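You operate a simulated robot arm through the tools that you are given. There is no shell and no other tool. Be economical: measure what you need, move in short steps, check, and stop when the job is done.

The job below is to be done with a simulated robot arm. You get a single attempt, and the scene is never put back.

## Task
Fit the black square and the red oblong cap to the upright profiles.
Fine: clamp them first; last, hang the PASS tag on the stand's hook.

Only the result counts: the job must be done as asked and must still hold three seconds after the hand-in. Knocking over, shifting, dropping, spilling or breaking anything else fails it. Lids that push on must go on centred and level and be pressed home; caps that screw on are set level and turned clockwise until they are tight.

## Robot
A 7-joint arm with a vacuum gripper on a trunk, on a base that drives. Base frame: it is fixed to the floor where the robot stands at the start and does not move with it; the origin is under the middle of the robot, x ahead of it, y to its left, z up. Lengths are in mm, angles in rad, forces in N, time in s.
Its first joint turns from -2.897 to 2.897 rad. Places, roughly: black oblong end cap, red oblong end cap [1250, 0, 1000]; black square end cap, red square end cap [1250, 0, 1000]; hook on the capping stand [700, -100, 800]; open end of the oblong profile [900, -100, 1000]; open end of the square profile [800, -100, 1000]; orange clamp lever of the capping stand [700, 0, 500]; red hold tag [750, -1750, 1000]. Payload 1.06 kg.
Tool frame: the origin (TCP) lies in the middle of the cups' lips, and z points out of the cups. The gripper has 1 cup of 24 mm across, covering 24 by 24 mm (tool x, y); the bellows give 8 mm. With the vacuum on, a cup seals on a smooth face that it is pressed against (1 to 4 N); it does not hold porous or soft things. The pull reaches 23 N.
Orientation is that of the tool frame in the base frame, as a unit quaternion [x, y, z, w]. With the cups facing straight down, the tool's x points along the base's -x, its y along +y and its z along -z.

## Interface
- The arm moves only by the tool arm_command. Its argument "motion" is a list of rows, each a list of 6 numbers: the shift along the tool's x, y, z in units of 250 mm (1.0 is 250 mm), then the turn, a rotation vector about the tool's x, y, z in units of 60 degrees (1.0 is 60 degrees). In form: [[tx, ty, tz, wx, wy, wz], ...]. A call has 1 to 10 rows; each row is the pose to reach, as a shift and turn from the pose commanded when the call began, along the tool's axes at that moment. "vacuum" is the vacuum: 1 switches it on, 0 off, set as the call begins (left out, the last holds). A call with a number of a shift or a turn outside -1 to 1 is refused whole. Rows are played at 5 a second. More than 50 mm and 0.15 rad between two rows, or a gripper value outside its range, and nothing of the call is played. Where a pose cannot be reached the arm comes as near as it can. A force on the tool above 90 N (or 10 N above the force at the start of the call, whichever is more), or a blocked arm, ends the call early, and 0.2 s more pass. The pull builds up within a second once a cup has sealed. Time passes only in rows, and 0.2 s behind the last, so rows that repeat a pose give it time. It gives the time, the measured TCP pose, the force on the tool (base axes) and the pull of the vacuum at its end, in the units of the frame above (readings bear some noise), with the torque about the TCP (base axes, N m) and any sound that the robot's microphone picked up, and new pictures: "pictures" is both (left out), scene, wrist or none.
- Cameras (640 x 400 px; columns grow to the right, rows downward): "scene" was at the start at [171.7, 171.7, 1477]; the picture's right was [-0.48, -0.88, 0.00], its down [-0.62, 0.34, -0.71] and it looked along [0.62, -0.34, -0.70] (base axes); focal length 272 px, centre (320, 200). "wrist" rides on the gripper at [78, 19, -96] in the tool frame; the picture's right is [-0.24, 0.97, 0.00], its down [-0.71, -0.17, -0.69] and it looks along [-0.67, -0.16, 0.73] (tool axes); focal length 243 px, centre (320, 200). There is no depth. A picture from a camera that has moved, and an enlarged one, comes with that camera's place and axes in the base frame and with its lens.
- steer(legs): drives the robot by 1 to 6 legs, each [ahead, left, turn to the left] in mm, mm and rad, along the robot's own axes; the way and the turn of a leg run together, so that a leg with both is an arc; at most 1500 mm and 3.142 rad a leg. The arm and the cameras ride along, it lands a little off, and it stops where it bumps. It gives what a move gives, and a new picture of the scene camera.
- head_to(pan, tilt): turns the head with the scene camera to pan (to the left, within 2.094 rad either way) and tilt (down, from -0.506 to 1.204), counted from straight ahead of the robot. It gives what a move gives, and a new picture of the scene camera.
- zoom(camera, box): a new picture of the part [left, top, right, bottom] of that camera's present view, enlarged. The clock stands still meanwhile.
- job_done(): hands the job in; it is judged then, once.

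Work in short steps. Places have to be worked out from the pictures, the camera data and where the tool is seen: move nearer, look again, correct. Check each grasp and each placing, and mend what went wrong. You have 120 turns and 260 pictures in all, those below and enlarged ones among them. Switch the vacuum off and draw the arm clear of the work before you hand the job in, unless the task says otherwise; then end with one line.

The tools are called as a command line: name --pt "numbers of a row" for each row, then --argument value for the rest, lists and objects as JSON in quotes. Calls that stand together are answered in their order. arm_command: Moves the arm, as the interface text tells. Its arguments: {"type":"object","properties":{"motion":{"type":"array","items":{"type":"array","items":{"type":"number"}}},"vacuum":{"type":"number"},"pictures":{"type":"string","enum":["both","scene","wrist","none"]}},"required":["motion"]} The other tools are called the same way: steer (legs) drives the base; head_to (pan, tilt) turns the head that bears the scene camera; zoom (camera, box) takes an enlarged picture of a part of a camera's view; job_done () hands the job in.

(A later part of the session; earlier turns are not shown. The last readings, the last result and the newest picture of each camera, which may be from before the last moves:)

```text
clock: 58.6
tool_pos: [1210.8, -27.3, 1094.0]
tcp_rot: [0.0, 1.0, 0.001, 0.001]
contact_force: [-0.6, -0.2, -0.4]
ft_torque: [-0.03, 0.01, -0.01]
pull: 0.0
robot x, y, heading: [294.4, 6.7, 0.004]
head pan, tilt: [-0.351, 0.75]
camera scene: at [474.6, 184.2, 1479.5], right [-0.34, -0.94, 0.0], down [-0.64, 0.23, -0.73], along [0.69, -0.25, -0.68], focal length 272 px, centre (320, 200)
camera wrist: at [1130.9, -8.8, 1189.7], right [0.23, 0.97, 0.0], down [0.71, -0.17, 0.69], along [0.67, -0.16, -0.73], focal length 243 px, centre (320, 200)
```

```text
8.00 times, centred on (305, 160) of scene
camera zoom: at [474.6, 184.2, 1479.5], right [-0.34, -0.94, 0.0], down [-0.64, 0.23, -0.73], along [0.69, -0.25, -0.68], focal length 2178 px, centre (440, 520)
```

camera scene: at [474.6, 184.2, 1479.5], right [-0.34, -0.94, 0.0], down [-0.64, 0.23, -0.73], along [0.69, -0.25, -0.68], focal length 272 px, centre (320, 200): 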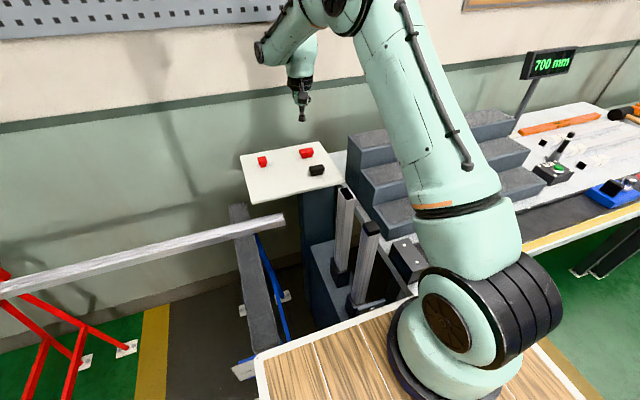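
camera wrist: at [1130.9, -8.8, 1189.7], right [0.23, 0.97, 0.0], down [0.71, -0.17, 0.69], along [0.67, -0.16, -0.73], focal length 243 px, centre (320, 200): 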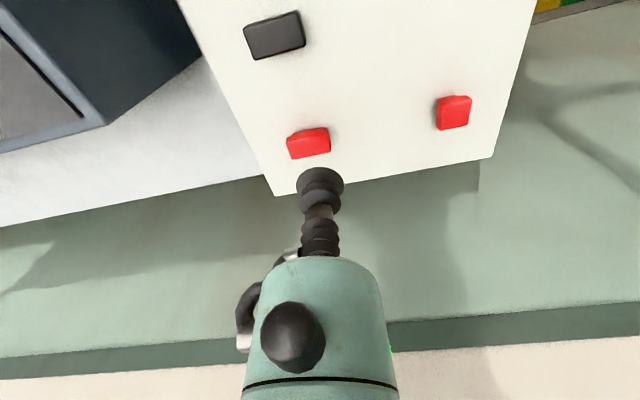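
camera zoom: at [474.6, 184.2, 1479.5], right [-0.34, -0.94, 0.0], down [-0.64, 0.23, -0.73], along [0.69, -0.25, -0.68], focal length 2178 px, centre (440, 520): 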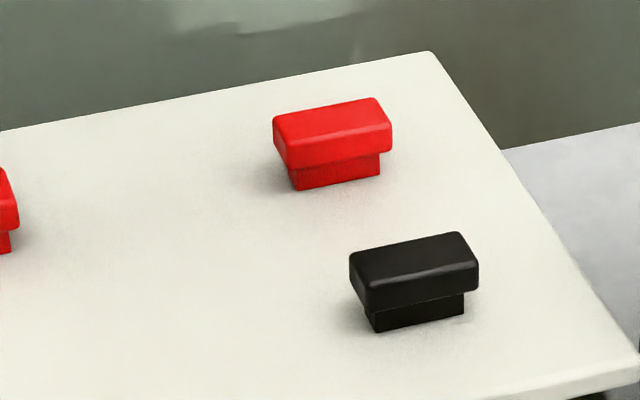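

Red oblong top centre solves consistently to (1273,−56,945), long side along y, aligned. I hover ~13 mm above it and check.

arm_command --pt "-0.12 -0.057 0.1 0 0 0" --pt "-0.249 -0.115 0.2 0 0 0" --pt "-0.249 -0.115 0.34 0 0 0" --pt "-0.249 -0.115 0.46 0 0 0" --pt "-0.249 -0.115 0.54 0 0 0" --pt "-0.249 -0.115 0.54 0 0 0" --pictures "none"

zoom --camera "wrist" --box '[260, 120, 380, 240]'

zoom --camera "scene" --box '[280, 130, 335, 170]'

```text
clock: 60.0
tool_pos: [1272.8, -57.1, 958.3]
tcp_rot: [0.0, 1.0, 0.001, 0.001]
contact_force: [0.0, 1.5, 0.7]
ft_torque: [-0.05, 0.0, 0.0]
pull: 0.0
robot x, y, heading: [293.2, -0.0, 0.003]
head pan, tilt: [-0.351, 0.75]
```

```text
3.33 times, centred on (320, 180) of wrist
camera zoom: at [1192.9, -37.8, 1054.5], right [0.23, 0.97, 0.0], down [0.71, -0.17, 0.69], along [0.67, -0.16, -0.73], focal length 809 px, centre (320, 267)
```

zoom: 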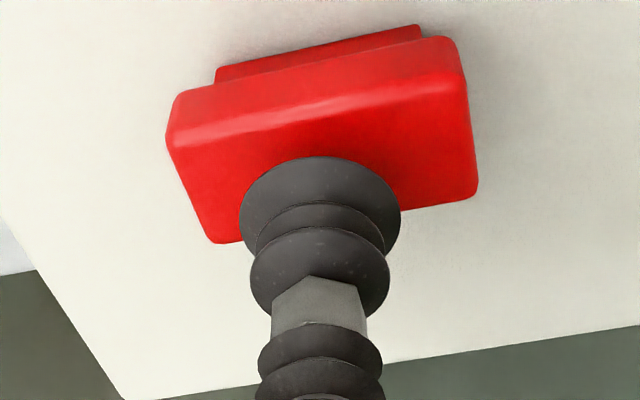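

```text
10.00 times, centred on (308, 150) of scene
camera zoom: at [474.6, 184.1, 1479.5], right [-0.34, -0.94, 0.0], down [-0.64, 0.23, -0.73], along [0.69, -0.25, -0.68], focal length 2722 px, centre (445, 700)
```

zoom: 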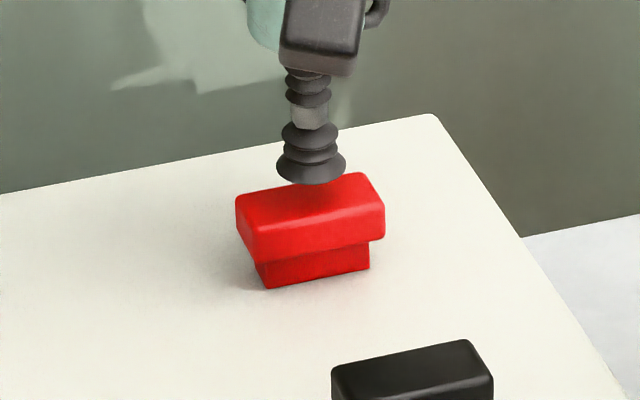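

Centred in x within ~0.3 mm, y needs +1.5 mm. I descend with vacuum on.

arm_command --pt "0.001 0.006 0.03 0 0 0" --pt "0.001 0.006 0.05 0 0 0" --pt "0.001 0.006 0.06 0 0 0" --pt "0.001 0.006 0.066 0 0 0" --pt "0.001 0.006 0.07 0 0 0" --pt "0.001 0.006 0.07 0 0 0" --pt "0.001 0.006 0.07 0 0 0" --pt "0.001 0.006 0.07 0 0 0" --pt "0.001 0.006 0.07 0 0 0" --pictures "none" --vacuum 1

zoom --camera "wrist" --box '[260, 120, 380, 240]'

```text
clock: 62.0
tool_pos: [1272.6, -54.4, 941.0]
tcp_rot: [0.0, 1.0, 0.0, 0.002]
contact_force: [1.2, 0.0, 11.9]
ft_torque: [0.01, -0.05, -0.02]
pull: 22.5
robot x, y, heading: [298.4, -1.0, 0.004]
head pan, tilt: [-0.351, 0.75]
```

```text
3.33 times, centred on (320, 180) of wrist
camera zoom: at [1192.1, -36.2, 1037.2], right [0.23, 0.97, 0.0], down [0.71, -0.17, 0.69], along [0.67, -0.16, -0.73], focal length 809 px, centre (320, 267)
```

zoom: 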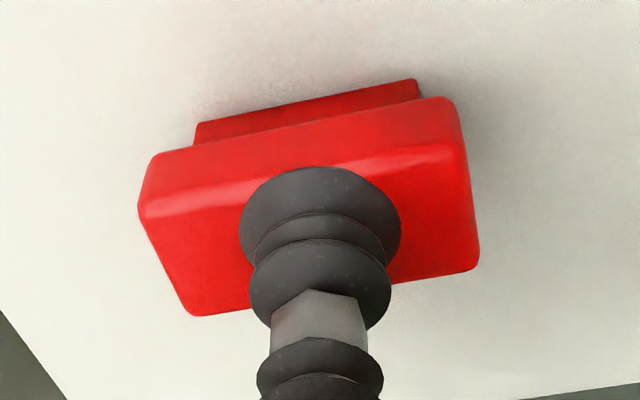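

Sealed at 22.5 N. I lift the red cap, and bring it back toward the oblong profile at safe height.

arm_command --pt "0 0 -0.05 0 0 0" --pt "0 0 -0.2 0 0 0" --pt "0 0 -0.38 0 0 0" --pt "0 0.04 -0.56 0 0 0" --pt "0 0.1 -0.74 0 0 0" --pt "0.15 0.2 -0.8 0 0 0" --pt "0.32 0.26 -0.8 0 0 0" --pt "0.5 0.28 -0.8 0 0 0" --pt "0.68 0.28 -0.8 0 0 0" --pt "0.86 0.28 -0.8 0 0 0" --pictures "none"

arm_command --pt "0.06 0 0 0 0 0.14" --pt "0.12 0 0 0 0 0.28" --pt "0.18 0 0 0 0 0.42" --pt "0.24 0 0 0 0 0.56" --pt "0.3 0 0 0 0 0.7" --pt "0.36 0 0 0 0 0.84" --pt "0.42 0 0 0 0 0.98" --pictures "both"

```text
clock: 64.2
tool_pos: [1055.6, 12.9, 1140.7]
tcp_rot: [0.001, 1.0, 0.001, 0.001]
contact_force: [0.2, 0.1, -0.5]
ft_torque: [0.0, 0.02, 0.0]
pull: 23.5
robot x, y, heading: [298.7, 2.1, 0.004]
head pan, tilt: [-0.351, 0.75]
```

```text
clock: 65.8
tool_pos: [951.3, 14.5, 1141.9]
tcp_rot: [0.492, 0.871, 0.003, 0.001]
contact_force: [-0.1, 0.2, -0.3]
ft_torque: [0.02, 0.0, -0.02]
pull: 22.9
robot x, y, heading: [295.1, 2.5, 0.004]
head pan, tilt: [-0.351, 0.75]
camera scene: at [474.7, 184.2, 1479.5], right [-0.34, -0.94, 0.0], down [-0.64, 0.23, -0.73], along [0.69, -0.25, -0.68], focal length 272 px, centre (320, 200)
camera wrist: at [925.5, 91.4, 1236.9], right [0.95, 0.3, 0.0], down [0.22, -0.7, 0.68], along [0.21, -0.65, -0.73], focal length 243 px, centre (320, 200)
```

scene: 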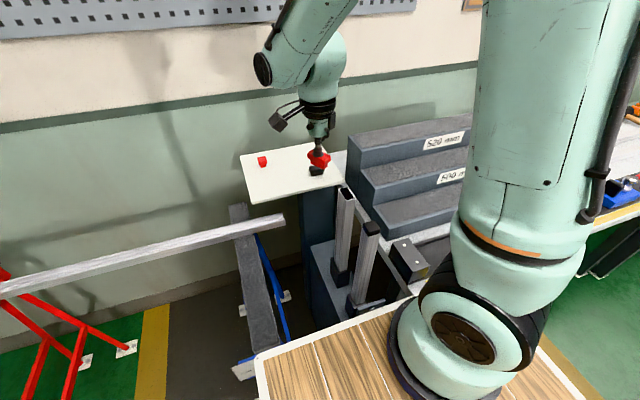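
wrist: 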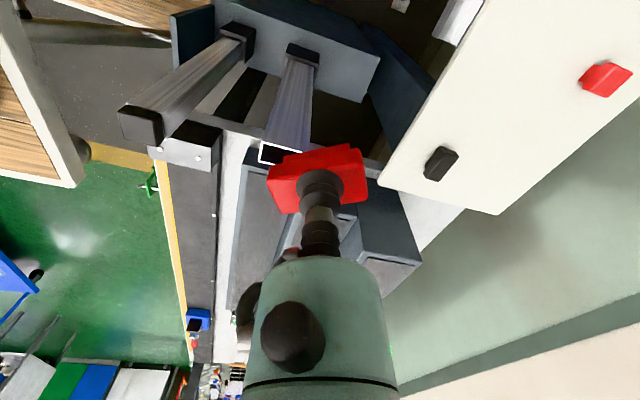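

Rotation works, with the camera swinging to the +y side. I complete the 90° and move to x≈924 beside the oblong profile.

arm_command --pt "0.014 -0.023 0 0 0 0.13" --pt "0.028 -0.046 0 0 0 0.26" --pt "0.042 -0.07 0 0 0 0.39" --pt "0.056 -0.092 0 0 0 0.518" --pt "0.056 -0.092 0 0 0 0.518" --pictures "wrist"

zoom --camera "wrist" --box '[250, 100, 390, 210]'

```text
clock: 67.0
tool_pos: [924.6, 13.3, 1140.8]
tcp_rot: [0.707, 0.708, 0.002, 0.001]
contact_force: [0.1, 0.9, 0.0]
ft_torque: [-0.03, 0.02, 0.01]
pull: 22.7
robot x, y, heading: [294.0, -0.7, -0.001]
head pan, tilt: [-0.351, 0.75]
camera wrist: at [941.4, 91.6, 1237.1], right [0.97, -0.23, 0.0], down [-0.17, -0.71, 0.68], along [-0.16, -0.66, -0.73], focal length 243 px, centre (320, 200)
```

wrist: 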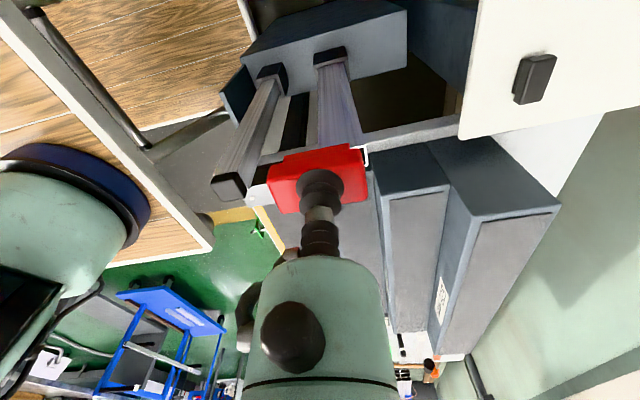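

```text
3.64 times, centred on (320, 155) of wrist
camera zoom: at [941.4, 91.6, 1237.1], right [0.97, -0.23, 0.0], down [-0.17, -0.71, 0.68], along [-0.16, -0.66, -0.73], focal length 882 px, centre (320, 364)
```

zoom: 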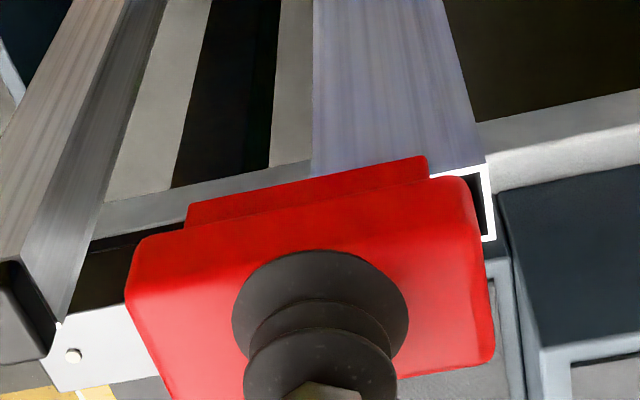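

The oblong profile is ~48×25 mm with its long axis along x, centred near (934,−56.5), and the cap is now parallel. I move over it and lower to a small gap.

arm_command --pt "-0.13 0.02 0 0 0 0" --pt "-0.27 0.04 0 0 0 0" --pt "-0.27 0.04 0.12 0 0 0" --pt "-0.27 0.04 0.22 0 0 0" --pt "-0.27 0.04 0.3 0 0 0" --pt "-0.27 0.04 0.3 0 0 0" --pictures "none"

zoom --camera "wrist" --box '[260, 100, 390, 200]'

zoom --camera "scene" --box '[315, 150, 375, 210]'

```text
clock: 68.4
tool_pos: [936.1, -52.8, 1065.0]
tcp_rot: [0.706, 0.708, 0.002, 0.001]
contact_force: [0.4, 0.4, -0.7]
ft_torque: [-0.03, -0.01, 0.02]
pull: 22.5
robot x, y, heading: [296.2, 3.5, 0.008]
head pan, tilt: [-0.351, 0.75]
```

```text
4.00 times, centred on (325, 150) of wrist
camera zoom: at [953.1, 24.2, 1161.9], right [0.97, -0.23, 0.0], down [-0.17, -0.71, 0.68], along [-0.16, -0.66, -0.73], focal length 970 px, centre (300, 400)
```

zoom: 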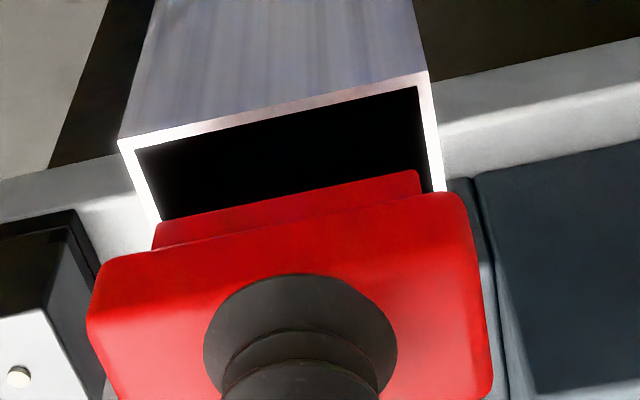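

```text
6.67 times, centred on (345, 180) of scene
camera zoom: at [474.6, 184.1, 1479.5], right [-0.34, -0.94, 0.0], down [-0.64, 0.23, -0.73], along [0.69, -0.25, -0.68], focal length 1815 px, centre (153, 333)
```

zoom: 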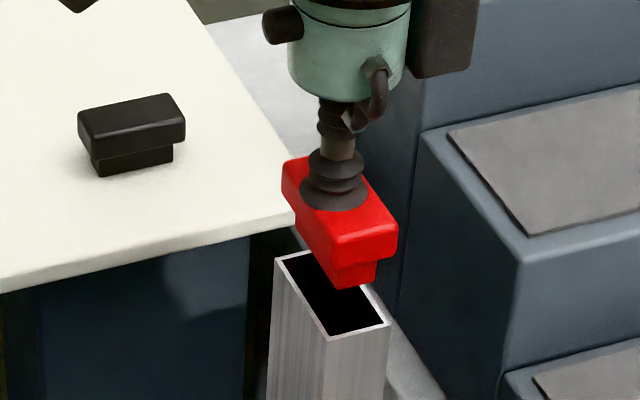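

Estimates from both views: shift about −1.3 mm in x, +0.6 mm in y. I apply it and insert the plug tip, watching forces.

arm_command --pt "0.0024 -0.005 0 0 0 0" --pt "0.0024 -0.005 0.03 0 0 0" --pt "0.0024 -0.005 0.056 0 0 0" --pt "0.0024 -0.005 0.07 0 0 0" --pt "0.0024 -0.005 0.082 0 0 0" --pictures "none"

zoom --camera "wrist" --box '[260, 100, 390, 200]'

zoom --camera "scene" --box '[329, 176, 374, 206]'

```text
clock: 69.6
tool_pos: [934.5, -53.0, 1044.7]
tcp_rot: [0.706, 0.708, 0.002, 0.0]
contact_force: [2.6, 0.5, 0.7]
ft_torque: [-0.02, -0.05, -0.03]
pull: 23.0
robot x, y, heading: [293.9, -0.4, 0.001]
head pan, tilt: [-0.351, 0.75]
```

```text
4.00 times, centred on (325, 150) of wrist
camera zoom: at [950.5, 25.2, 1141.2], right [0.97, -0.23, 0.0], down [-0.17, -0.71, 0.68], along [-0.16, -0.67, -0.73], focal length 970 px, centre (300, 400)
```

zoom: 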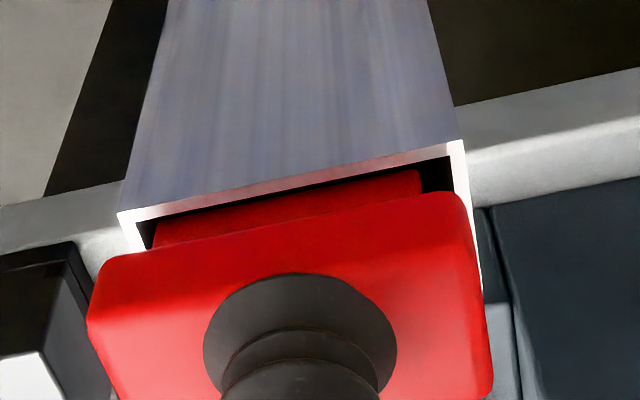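

```text
13.33 times, centred on (352, 191) of scene
camera zoom: at [474.6, 184.2, 1479.5], right [-0.34, -0.94, 0.0], down [-0.64, 0.23, -0.73], along [0.69, -0.25, -0.68], focal length 3629 px, centre (-100, 320)
```

zoom: 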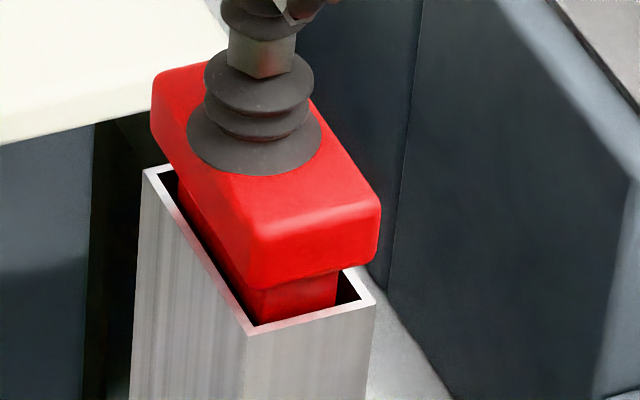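

The plug is in but sits toward the near/left wall (+2.6 N in x). I shift +1.2 mm x, −0.8 mm y and check.

arm_command --pt "-0.0032 0.0048 0 0 0 0" --pt "-0.0032 0.0048 0 0 0 0" --pictures "none"

zoom --camera "wrist" --box '[260, 100, 390, 200]'

zoom --camera "scene" --box '[329, 176, 374, 206]'

```text
clock: 70.2
tool_pos: [935.5, -54.3, 1045.0]
tcp_rot: [0.706, 0.708, 0.002, 0.001]
contact_force: [-0.4, 1.6, 0.4]
ft_torque: [-0.02, 0.0, 0.05]
pull: 22.5
robot x, y, heading: [297.9, 1.7, 0.003]
head pan, tilt: [-0.351, 0.75]
```

```text
4.00 times, centred on (325, 150) of wrist
camera zoom: at [951.6, 24.4, 1141.3], right [0.97, -0.23, 0.0], down [-0.17, -0.71, 0.68], along [-0.16, -0.67, -0.73], focal length 970 px, centre (300, 400)
```

zoom: 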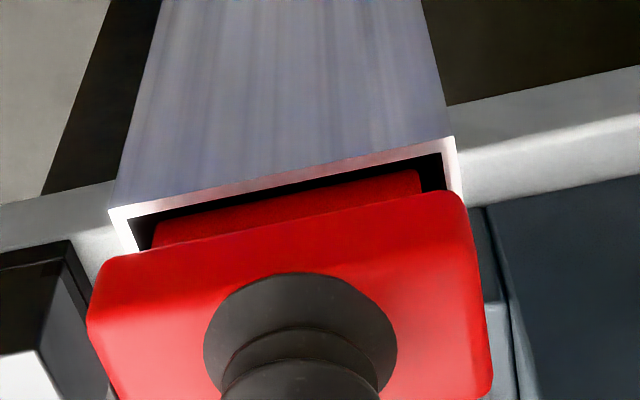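

```text
13.33 times, centred on (352, 191) of scene
camera zoom: at [474.6, 184.2, 1479.5], right [-0.34, -0.94, 0.0], down [-0.64, 0.23, -0.73], along [0.69, -0.25, -0.68], focal length 3629 px, centre (-100, 320)
```

zoom: 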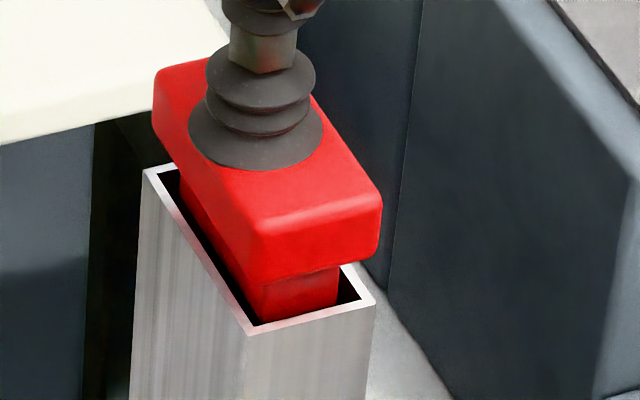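

Now near force-free. I continue lowering in small steps.

arm_command --pt "0 0 0.012 0 0 0" --pt "0 0 0.022 0 0 0" --pt "0 0 0.03 0 0 0" --pictures "none"

zoom --camera "scene" --box '[329, 176, 374, 206]'

```text
clock: 71.0
tool_pos: [934.7, -52.6, 1037.2]
tcp_rot: [0.706, 0.708, 0.002, 0.0]
contact_force: [-0.9, -0.1, 0.2]
ft_torque: [0.01, -0.03, -0.05]
pull: 22.8
robot x, y, heading: [295.8, -3.9, 0.002]
head pan, tilt: [-0.351, 0.75]
```

```text
13.33 times, centred on (352, 191) of scene
camera zoom: at [474.6, 184.2, 1479.5], right [-0.34, -0.94, 0.0], down [-0.64, 0.23, -0.73], along [0.69, -0.25, -0.68], focal length 3629 px, centre (-100, 320)
```

zoom: 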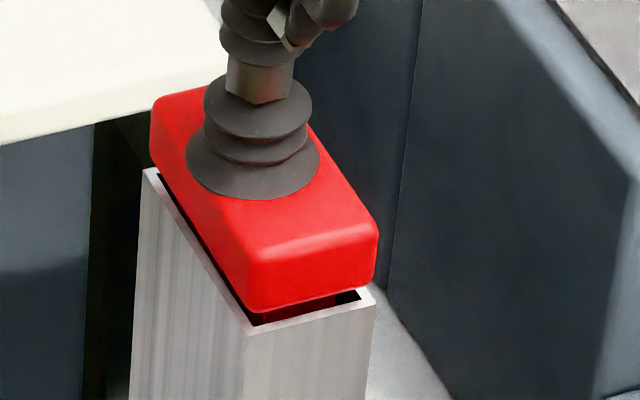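

No forces; the flange appears ~0.7 mm too far to −y. I correct +0.7 mm and press down.

arm_command --pt "0.0028 0 0 0 0 0" --pt "0.0028 0 0.01 0 0 0" --pt "0.0028 0 0.018 0 0 0" --pt "0.0028 0 0.026 0 0 0" --pt "0.0028 0 0.032 0 0 0" --pictures "none"

zoom --camera "scene" --box '[329, 176, 374, 206]'

zoom --camera "wrist" --box '[260, 110, 390, 210]'

```text
clock: 72.2
tool_pos: [935.1, -52.4, 1030.1]
tcp_rot: [0.706, 0.709, 0.003, 0.001]
contact_force: [3.4, -3.8, 15.9]
ft_torque: [0.03, 0.05, 0.01]
pull: 23.3
robot x, y, heading: [295.5, 0.4, 0.006]
head pan, tilt: [-0.351, 0.75]
```

```text
13.33 times, centred on (352, 191) of scene
camera zoom: at [474.2, 184.0, 1479.6], right [-0.34, -0.94, 0.0], down [-0.64, 0.23, -0.73], along [0.69, -0.25, -0.68], focal length 3629 px, centre (-100, 320)
```

zoom: 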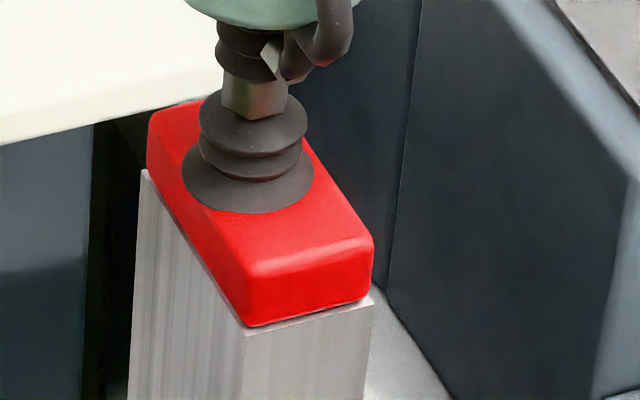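

```text
4.00 times, centred on (325, 160) of wrist
camera zoom: at [951.9, 24.7, 1126.4], right [0.97, -0.23, 0.0], down [-0.17, -0.71, 0.68], along [-0.16, -0.66, -0.73], focal length 970 px, centre (300, 360)
```

zoom: 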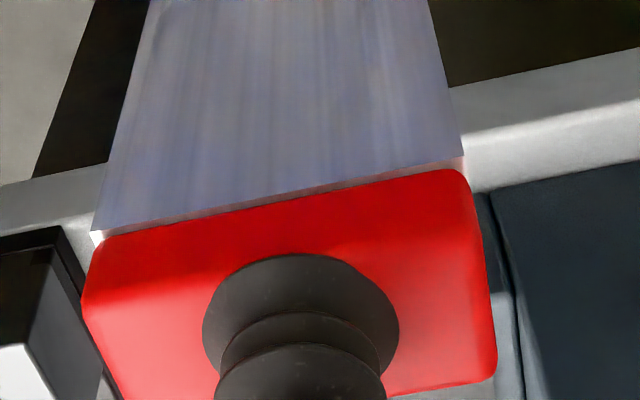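

Seated and centred. I press it home with more force, then ease off.

arm_command --pt "0 0 0.01 0 0 0" --pt "0 0 0.02 0 0 0" --pt "0 0 0.027 0 0 0" --pt "0 0 0.031 0 0 0" --pictures "none"

zoom --camera "scene" --box '[329, 176, 374, 206]'

```text
clock: 73.2
tool_pos: [936.2, -52.8, 1025.0]
tcp_rot: [0.706, 0.708, 0.006, 0.004]
contact_force: [-13.0, -2.1, 52.9]
ft_torque: [0.0, -0.17, -0.02]
pull: 23.0
robot x, y, heading: [299.1, 1.1, 0.004]
head pan, tilt: [-0.351, 0.75]
stopped in row 4: the force on the tool passed its limit at 93 N (the readings are from after the stop); the commanded pose is now the measured one
```

```text
13.33 times, centred on (352, 191) of scene
camera zoom: at [472.3, 184.2, 1479.8], right [-0.34, -0.94, 0.0], down [-0.64, 0.23, -0.73], along [0.69, -0.25, -0.68], focal length 3629 px, centre (-100, 320)
```

zoom: 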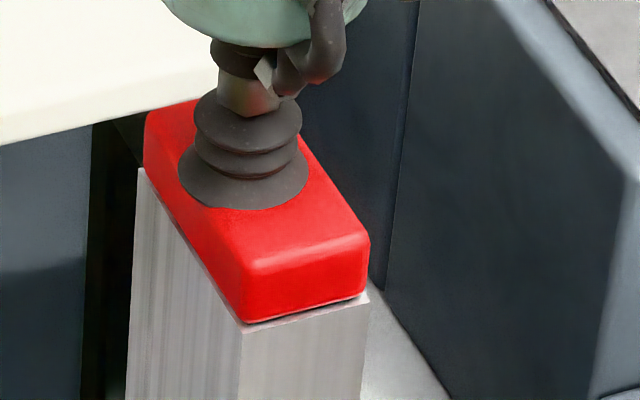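

Pressed with 93 N peak. I ease the force back with a −1 mm x correction (the arm had drifted +x) and inspect.

arm_command --pt "0 -0.002 -0.012 0 0 0" --pt "0 -0.005 -0.018 0 0 0" --pt "0 -0.005 -0.018 0 0 0" --pictures "none"

zoom --camera "scene" --box '[329, 176, 374, 206]'

zoom --camera "wrist" --box '[260, 110, 390, 210]'

```text
clock: 74.0
tool_pos: [934.7, -52.5, 1026.0]
tcp_rot: [0.706, 0.708, 0.005, 0.002]
contact_force: [4.3, -5.8, 2.3]
ft_torque: [0.02, 0.01, -0.01]
pull: 22.7
robot x, y, heading: [298.5, -0.8, 0.005]
head pan, tilt: [-0.351, 0.75]
```

```text
13.33 times, centred on (352, 191) of scene
camera zoom: at [474.8, 183.8, 1479.6], right [-0.34, -0.94, 0.0], down [-0.64, 0.23, -0.73], along [0.69, -0.25, -0.68], focal length 3629 px, centre (-100, 320)
```

zoom: 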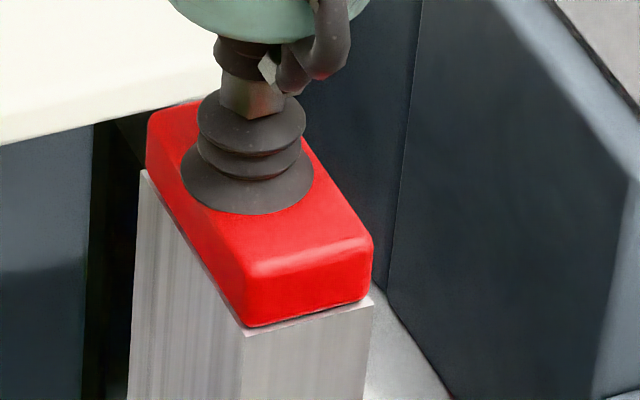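

```text
4.00 times, centred on (325, 160) of wrist
camera zoom: at [951.9, 24.9, 1123.7], right [0.97, -0.23, 0.01], down [-0.18, -0.71, 0.68], along [-0.15, -0.66, -0.73], focal length 970 px, centre (300, 360)
```

zoom: 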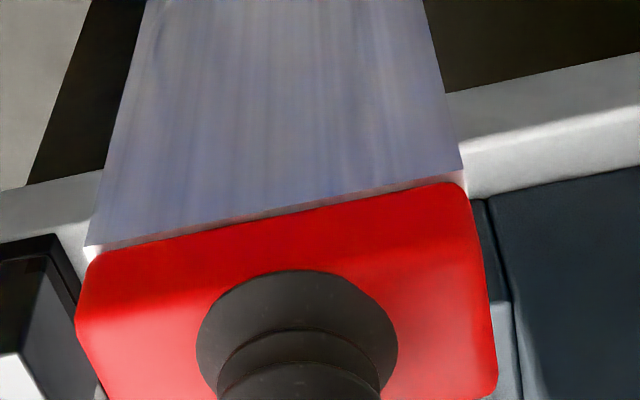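

Flush, level and centred. I release and lift off, then inspect.

arm_command --pt "0 0 0 0 0 0" --pt "0 0 0 0 0 0" --pt "0 0 0 0 0 0" --pt "0 0 -0.02 0 0 0" --pt "0 0 -0.06 0 0 0" --pt "0 0 -0.2 0 0 0" --pt "0.1 0 -0.36 0 0 0" --pt "0.2 0 -0.5 0 0 0" --pictures "none" --vacuum 0

zoom --camera "scene" --box '[320, 160, 400, 240]'

```text
clock: 75.8
tool_pos: [934.4, -5.7, 1153.8]
tcp_rot: [0.706, 0.708, 0.004, 0.004]
contact_force: [-0.3, -1.3, -0.3]
ft_torque: [-0.02, 0.02, -0.01]
pull: 0.0
robot x, y, heading: [298.3, -0.8, 0.006]
head pan, tilt: [-0.351, 0.75]
```

```text
5.00 times, centred on (360, 200) of scene
camera zoom: at [475.0, 184.1, 1479.5], right [-0.34, -0.94, 0.0], down [-0.64, 0.23, -0.73], along [0.69, -0.25, -0.68], focal length 1361 px, centre (120, 200)
```

zoom: 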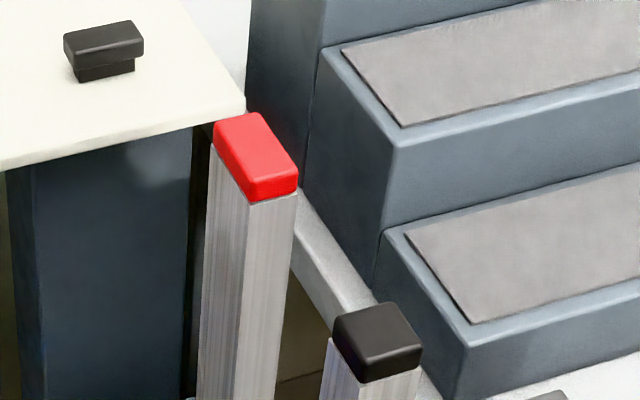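

Both caps sit well. Now the PASS tag: I turn the tool back to its original yaw and drive back to get room in front of the bench.

arm_command --pt "0.05 0 -0.05 0 0 -0.14" --pt "0.1 0 -0.1 0 0 -0.28" --pt "0.1 0 -0.15 0 0 -0.42" --pt "0.1 0 -0.2 0 0 -0.56" --pt "0.1 0 -0.2 0 0 -0.7" --pt "0.1 0 -0.2 0 0 -0.84" --pt "0.1 0 -0.2 0 0 -0.98" --pictures "none"

arm_command --pt "0 0 0 0 0 -0.13" --pt "0 0 0 0 0 -0.26" --pt "0 0 0 0 0 -0.39" --pt "0 0 0 0 0 -0.518" --pictures "none"

steer --legs '[[-300, 0, 0]]'

head_to --pan -0.7 --tilt 0.75

```text
clock: 77.4
tool_pos: [934.0, 21.5, 1202.4]
tcp_rot: [0.266, 0.964, 0.002, 0.005]
contact_force: [-0.4, 0.5, 0.4]
ft_torque: [-0.03, 0.03, -0.03]
pull: 0.0
robot x, y, heading: [290.5, 0.2, 0.005]
head pan, tilt: [-0.351, 0.75]
```

```text
clock: 78.4
tool_pos: [934.3, 21.4, 1202.0]
tcp_rot: [-0.002, 1.0, 0.002, 0.005]
contact_force: [-0.1, -0.2, -0.1]
ft_torque: [-0.01, -0.02, -0.01]
pull: 0.0
robot x, y, heading: [297.3, 0.8, -0.002]
head pan, tilt: [-0.351, 0.75]
```

```text
clock: 80.5
tool_pos: [634.4, 24.6, 1203.6]
tcp_rot: [-0.004, 1.0, 0.002, 0.005]
contact_force: [0.4, -0.1, 0.3]
ft_torque: [0.01, 0.02, 0.02]
pull: 0.0
robot x, y, heading: [0.7, -1.3, 0.013]
head pan, tilt: [-0.351, 0.75]
camera scene: at [175.3, 183.4, 1479.5], right [-0.34, -0.94, 0.0], down [-0.64, 0.23, -0.73], along [0.69, -0.25, -0.68], focal length 272 px, centre (320, 200)
```

scene: 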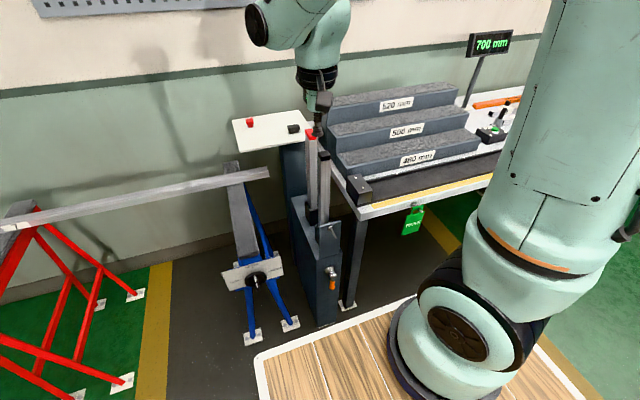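

```text
clock: 81.3
tool_pos: [636.8, 22.7, 1203.5]
tcp_rot: [-0.003, 1.0, 0.003, 0.005]
contact_force: [-0.2, -0.3, -0.9]
ft_torque: [0.03, -0.01, -0.01]
pull: 0.0
robot x, y, heading: [-0.8, -2.1, 0.009]
head pan, tilt: [-0.7, 0.75]
camera scene: at [161.2, 158.5, 1479.5], right [-0.64, -0.77, 0.0], down [-0.53, 0.43, -0.73], along [0.56, -0.47, -0.68], focal length 272 px, centre (320, 200)
```

scene: 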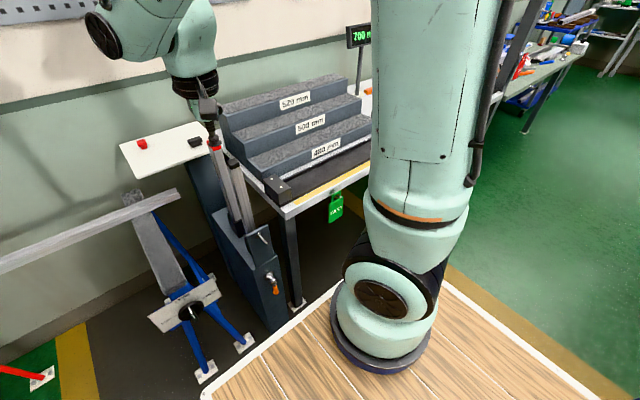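

I zoom on the PASS tag, its holder and the stand's hook.

zoom --camera "scene" --box '[310, 180, 360, 230]'

zoom --camera "scene" --box '[225, 200, 305, 300]'

zoom --camera "wrist" --box '[0, 0, 320, 200]'

```text
8.00 times, centred on (335, 205) of scene
camera zoom: at [161.2, 158.5, 1479.5], right [-0.64, -0.77, 0.0], down [-0.53, 0.43, -0.73], along [0.56, -0.47, -0.68], focal length 2178 px, centre (200, 160)
```

zoom: 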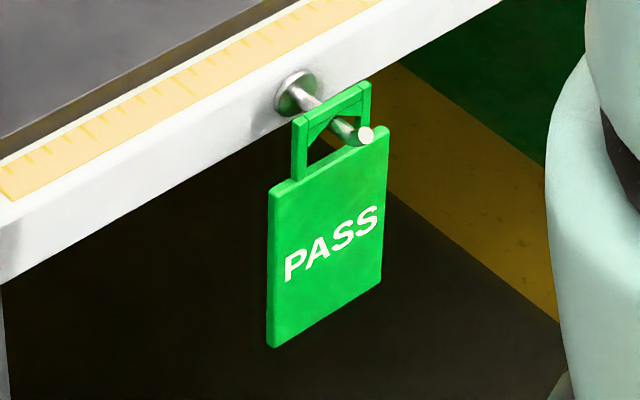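

```text
4.00 times, centred on (265, 250) of scene
camera zoom: at [161.2, 158.5, 1479.5], right [-0.64, -0.77, 0.0], down [-0.53, 0.43, -0.73], along [0.56, -0.47, -0.68], focal length 1089 px, centre (540, 0)
```

zoom: 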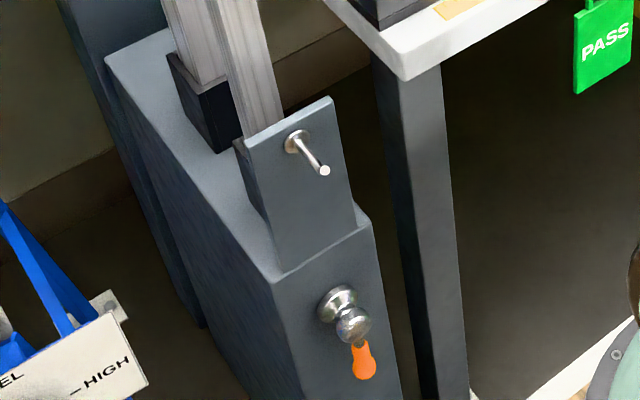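

```text
2.00 times, centred on (160, 100) of wrist
camera zoom: at [554.9, 41.5, 1298.2], right [0.23, 0.97, 0.01], down [0.7, -0.17, 0.69], along [0.67, -0.15, -0.72], focal length 485 px, centre (640, 400)
```

zoom: 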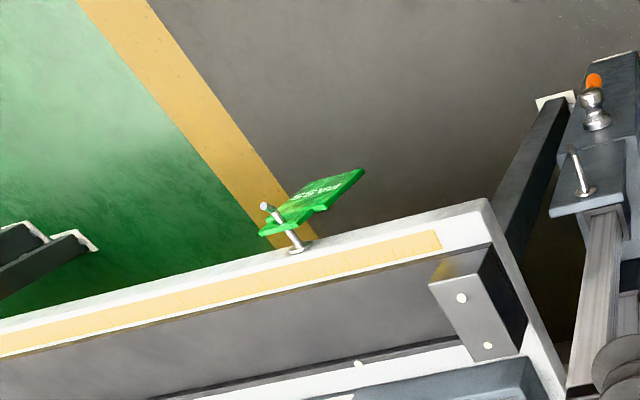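

The PASS tag (≈65×95 mm plate with a loop) hangs on a table-edge peg near (660,−325,785). I bring the tool over there and tilt it to point forward.

arm_command --pt "0.06 -0.16 0.04 0 0 0" --pt "0.12 -0.32 0.08 0 0 0" --pt "0.18 -0.48 0.12 0 0 0" --pt "0.24 -0.64 0.16 0 0 0" --pt "0.3 -0.8 0.2 0 0 0" --pt "0.34 -0.94 0.24 0 0 0" --pictures "none"

arm_command --pt "0.02 -0.05 0.1 0 -0.14 0" --pt "0.04 -0.1 0.2 0 -0.28 0" --pt "0.06 -0.15 0.3 0 -0.42 0" --pt "0.08 -0.2 0.4 0 -0.56 0" --pt "0.1 -0.25 0.5 0 -0.7 0" --pt "0.12 -0.3 0.6 0 -0.84 0" --pt "0.14 -0.35 0.7 0 -0.98 0" --pictures "both"

```text
clock: 82.7
tool_pos: [552.9, -210.0, 1141.6]
tcp_rot: [-0.003, 1.0, 0.003, 0.006]
contact_force: [-0.3, -0.1, -0.5]
ft_torque: [0.03, 0.01, -0.01]
pull: 0.0
robot x, y, heading: [-5.8, 1.5, 0.009]
head pan, tilt: [-0.7, 0.75]
```

```text
clock: 84.3
tool_pos: [519.8, -299.3, 968.5]
tcp_rot: [-0.002, 0.868, 0.001, 0.496]
contact_force: [-0.5, 0.7, 0.8]
ft_torque: [0.0, -0.02, -0.01]
pull: 0.0
robot x, y, heading: [0.5, -0.7, 0.008]
head pan, tilt: [-0.7, 0.75]
camera scene: at [160.5, 158.5, 1479.6], right [-0.64, -0.77, 0.0], down [-0.52, 0.44, -0.73], along [0.56, -0.47, -0.68], focal length 272 px, centre (320, 200)
camera wrist: at [395.8, -282.6, 948.9], right [0.11, 0.97, 0.2], down [-0.23, -0.17, 0.96], along [0.97, -0.16, 0.2], focal length 243 px, centre (320, 200)
```

scene: 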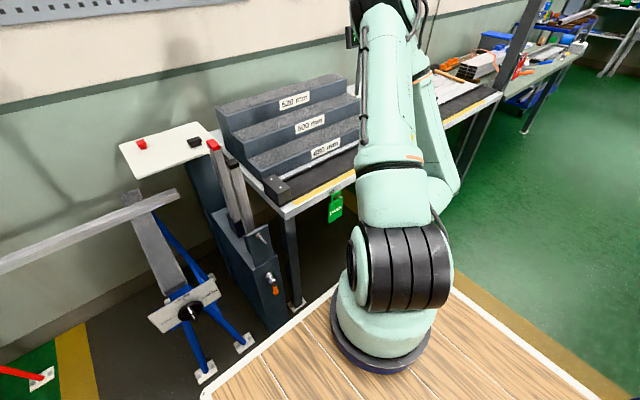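
wrist: 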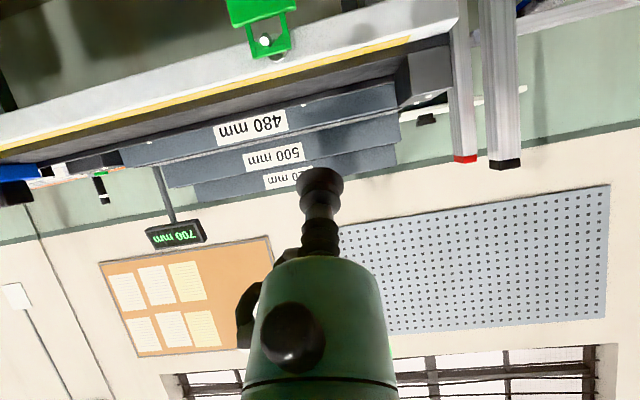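

The peg tip is near (658,−346,839), so the plate centre is about (675,−344,764). I finish the tilt to horizontal in front of the plate.

arm_command --pt "0.108 -0.036 0.1 0 -0.1 0" --pt "0.216 -0.072 0.2 0 -0.2 0" --pt "0.324 -0.108 0.3 0 -0.3 0" --pt "0.432 -0.144 0.4 0 -0.4 0" --pt "0.54 -0.18 0.5 0 -0.5 0" --pictures "both"

```text
clock: 85.5
tool_pos: [591.5, -375.2, 783.3]
tcp_rot: [0.001, 0.712, 0.007, 0.702]
contact_force: [0.0, -0.3, 0.0]
ft_torque: [0.01, 0.01, -0.01]
pull: 0.1
out of reach, approached as far as the arm can: row 3, 4, 5
robot x, y, heading: [-0.1, 0.7, 0.011]
head pan, tilt: [-0.7, 0.75]
camera scene: at [161.1, 158.6, 1479.5], right [-0.64, -0.77, 0.0], down [-0.53, 0.43, -0.73], along [0.56, -0.47, -0.68], focal length 272 px, centre (320, 200)
camera wrist: at [492.6, -356.7, 707.3], right [0.0, 0.97, 0.24], down [-0.67, -0.18, 0.72], along [0.74, -0.16, 0.65], focal length 243 px, centre (320, 200)
```

scene: 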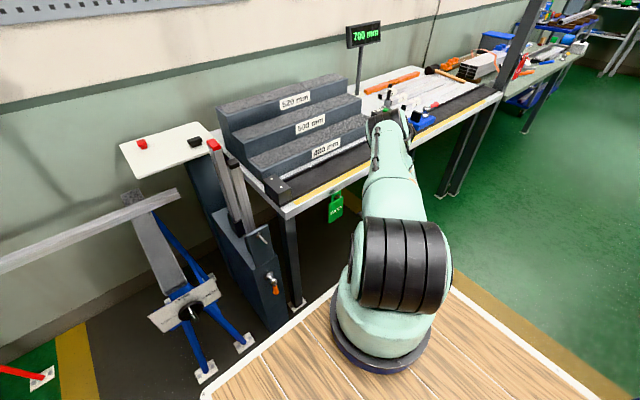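
wrist: 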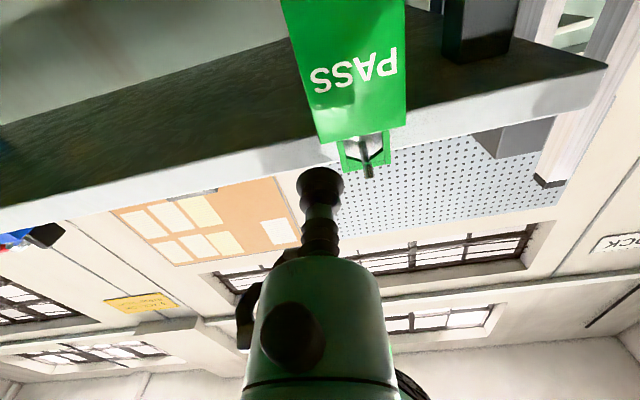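

The plate spans y −384…−311, its top edge at z≈807, centre z≈763. I line up on the upper middle of the plate (y −347, z 785) and approach to x≈640.

arm_command --pt "-0.004 0.056 0.06 0.008 0 -0.011" --pt "-0.008 0.112 0.12 0.008 0 -0.011" --pt "-0.01 0.112 0.192 0.008 0 -0.011" --pt "-0.01 0.112 0.192 0.008 0 -0.011" --pictures "both"

zoom --camera "scene" --box '[300, 170, 380, 230]'

```text
clock: 86.5
tool_pos: [636.8, -349.4, 784.8]
tcp_rot: [-0.002, 0.71, -0.003, 0.704]
contact_force: [-0.2, 0.9, 0.7]
ft_torque: [0.0, -0.01, 0.0]
pull: 0.1
out of reach, approached as far as the arm can: row 1, 2
robot x, y, heading: [-3.3, -2.1, 0.007]
head pan, tilt: [-0.7, 0.75]
camera scene: at [161.2, 158.3, 1479.5], right [-0.64, -0.77, 0.0], down [-0.53, 0.43, -0.73], along [0.56, -0.47, -0.68], focal length 272 px, centre (320, 200)
camera wrist: at [539.8, -330.8, 708.4], right [0.0, 0.97, 0.23], down [-0.68, -0.16, 0.72], along [0.73, -0.16, 0.66], focal length 243 px, centre (320, 200)
```

scene: 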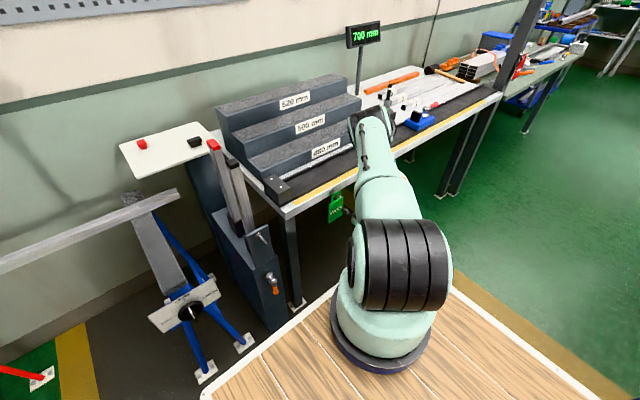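
wrist: 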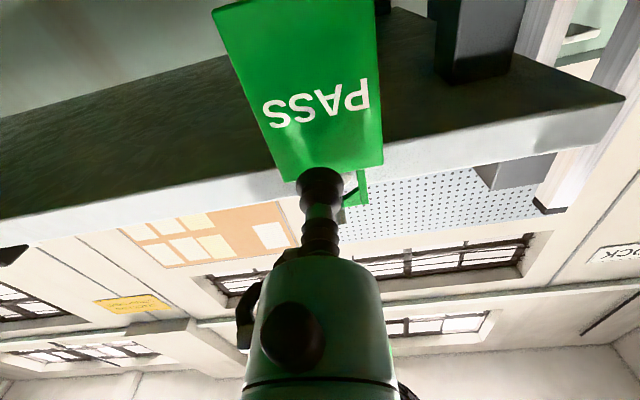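

```text
6.67 times, centred on (340, 200) of scene
camera zoom: at [161.2, 158.3, 1479.5], right [-0.64, -0.77, 0.0], down [-0.53, 0.43, -0.73], along [0.56, -0.47, -0.68], focal length 1815 px, centre (187, 200)
```

zoom: 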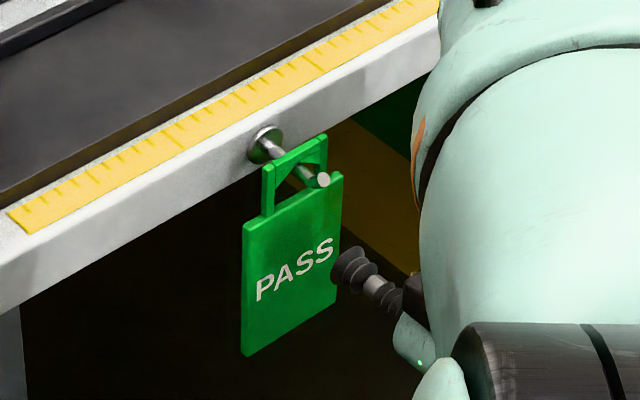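

The cup is aligned with the plate's upper middle, ~33 mm away. I approach with vacuum on in small steps.

arm_command --pt "0 0.008 0.04 0 0 0" --pt "0 0.008 0.08 0 0 0" --pt "0 0.008 0.1 0 0 0" --pt "0 0.008 0.115 0 0 0" --pt "0 0.008 0.125 0 0 0" --pt "0 0.008 0.135 0 0 0" --pt "0 0.008 0.135 0 0 0" --pictures "none" --vacuum 1

zoom --camera "scene" --box '[310, 180, 370, 230]'

```text
clock: 88.1
tool_pos: [672.0, -347.5, 784.9]
tcp_rot: [-0.002, 0.71, -0.003, 0.704]
contact_force: [-0.8, 1.5, 1.0]
ft_torque: [-0.04, -0.05, -0.05]
pull: 22.5
robot x, y, heading: [-4.4, 1.2, 0.012]
head pan, tilt: [-0.7, 0.75]
```

```text
8.00 times, centred on (340, 205) of scene
camera zoom: at [161.1, 158.4, 1479.5], right [-0.64, -0.77, 0.0], down [-0.53, 0.43, -0.73], along [0.56, -0.47, -0.68], focal length 2178 px, centre (160, 160)
```

zoom: 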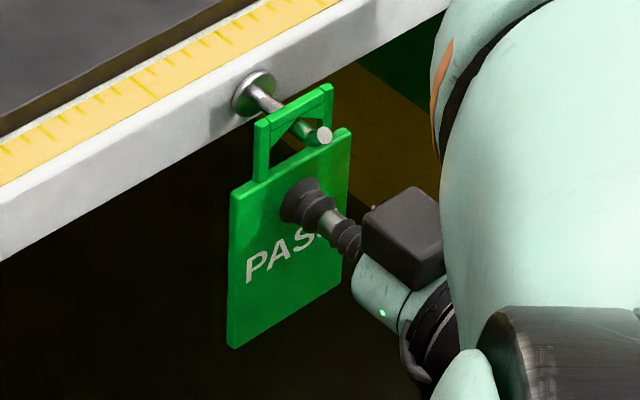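

Sealed on the tag at once. I lift 15 mm so the loop's bar clears the peg, then check.

arm_command --pt "-0.02 0 0 0 0 0" --pt "-0.04 0 0 0 0 0" --pt "-0.06 0 0 0 0 0" --pt "-0.06 0 0 0 0 0" --pictures "none"

zoom --camera "scene" --box '[310, 180, 370, 230]'

```text
clock: 89.1
tool_pos: [670.8, -348.2, 798.5]
tcp_rot: [-0.003, 0.711, -0.004, 0.703]
contact_force: [-0.6, -0.4, 0.4]
ft_torque: [0.03, 0.02, 0.01]
pull: 22.8
robot x, y, heading: [3.0, -1.8, 0.006]
head pan, tilt: [-0.7, 0.75]
```

```text
8.00 times, centred on (340, 205) of scene
camera zoom: at [161.2, 158.3, 1479.5], right [-0.64, -0.77, 0.0], down [-0.53, 0.43, -0.73], along [0.56, -0.47, -0.68], focal length 2178 px, centre (160, 160)
```

zoom: 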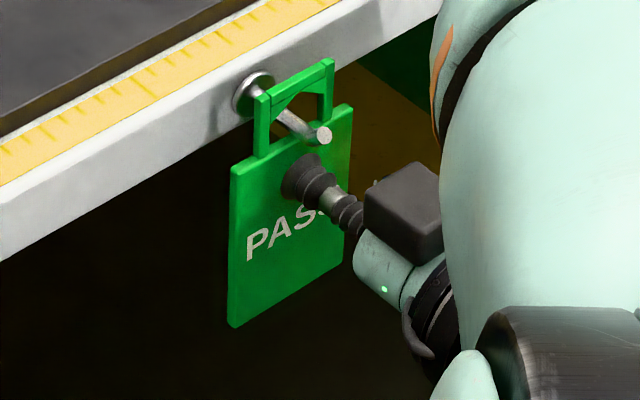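

The tag is free of the peg's top contact with the peg mid-opening. I drive the robot straight back 120 mm to pull it off.

steer --legs '[[-120, 0, 0]]'

zoom --camera "scene" --box '[270, 150, 390, 250]'

```text
clock: 90.3
tool_pos: [553.4, -348.9, 799.4]
tcp_rot: [-0.001, 0.71, -0.004, 0.704]
contact_force: [0.9, 0.2, -0.2]
ft_torque: [-0.03, 0.02, -0.01]
pull: 23.5
robot x, y, heading: [-117.0, -1.8, 0.007]
head pan, tilt: [-0.7, 0.75]
camera scene: at [43.5, 157.2, 1479.5], right [-0.64, -0.77, 0.0], down [-0.52, 0.44, -0.73], along [0.56, -0.47, -0.68], focal length 272 px, centre (320, 200)
```

scene: 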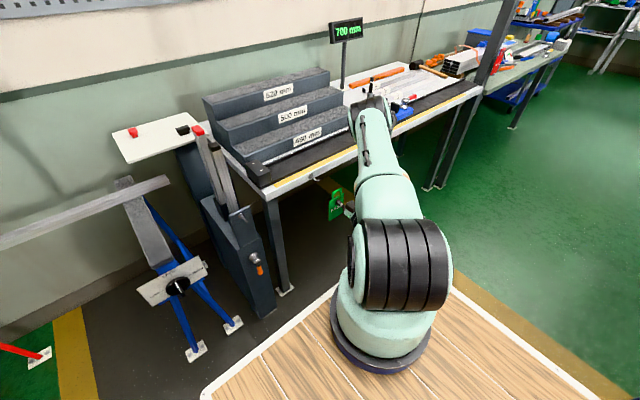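

```text
4.00 times, centred on (330, 200) of scene
camera zoom: at [43.5, 157.2, 1479.5], right [-0.64, -0.77, 0.0], down [-0.52, 0.44, -0.73], along [0.56, -0.47, -0.68], focal length 1089 px, centre (280, 200)
```

zoom: 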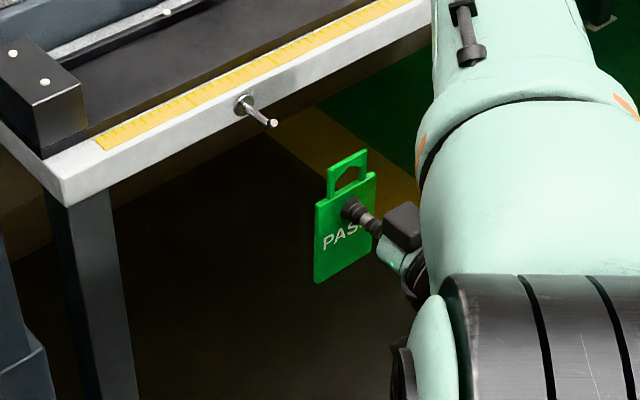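

The tag is off the peg and held. I carry it left at this height toward the stand's hook (peg tip ≈(686,−53,793), rising toward the tip).

arm_command --pt "0 0.16 0 0 0 0" --pt "0 0.33 0 0 0 0" --pt "0 0.5 0 0 0 0" --pt "0 0.67 0 0 0 0" --pt "0 0.84 0 0 0 0" --pt "0 1.0 0 0 0 0" --pictures "none"

head_to --pan -0.3 --tilt 0.8

```text
clock: 91.7
tool_pos: [614.7, -159.1, 799.3]
tcp_rot: [-0.001, 0.712, -0.003, 0.702]
contact_force: [-0.3, -0.2, 0.0]
ft_torque: [0.02, 0.01, 0.0]
pull: 23.0
out of reach, approached as far as the arm can: row 2, 3, 4, 5, 6
robot x, y, heading: [-119.1, 1.5, 0.01]
head pan, tilt: [-0.7, 0.75]
```

```text
clock: 92.6
tool_pos: [614.8, -160.3, 799.2]
tcp_rot: [-0.003, 0.712, -0.002, 0.702]
contact_force: [0.2, -0.3, -0.3]
ft_torque: [0.01, 0.01, 0.04]
pull: 23.3
robot x, y, heading: [-117.0, -0.3, 0.006]
head pan, tilt: [-0.3, 0.799]
camera scene: at [57.0, 186.8, 1475.5], right [-0.29, -0.96, 0.0], down [-0.69, 0.21, -0.7], along [0.67, -0.2, -0.72], focal length 272 px, centre (320, 200)
```

scene: 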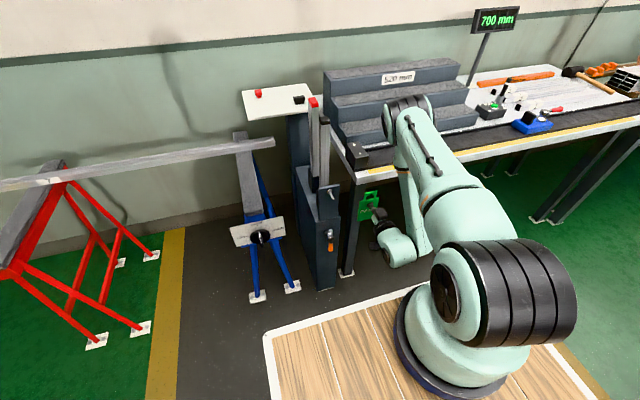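

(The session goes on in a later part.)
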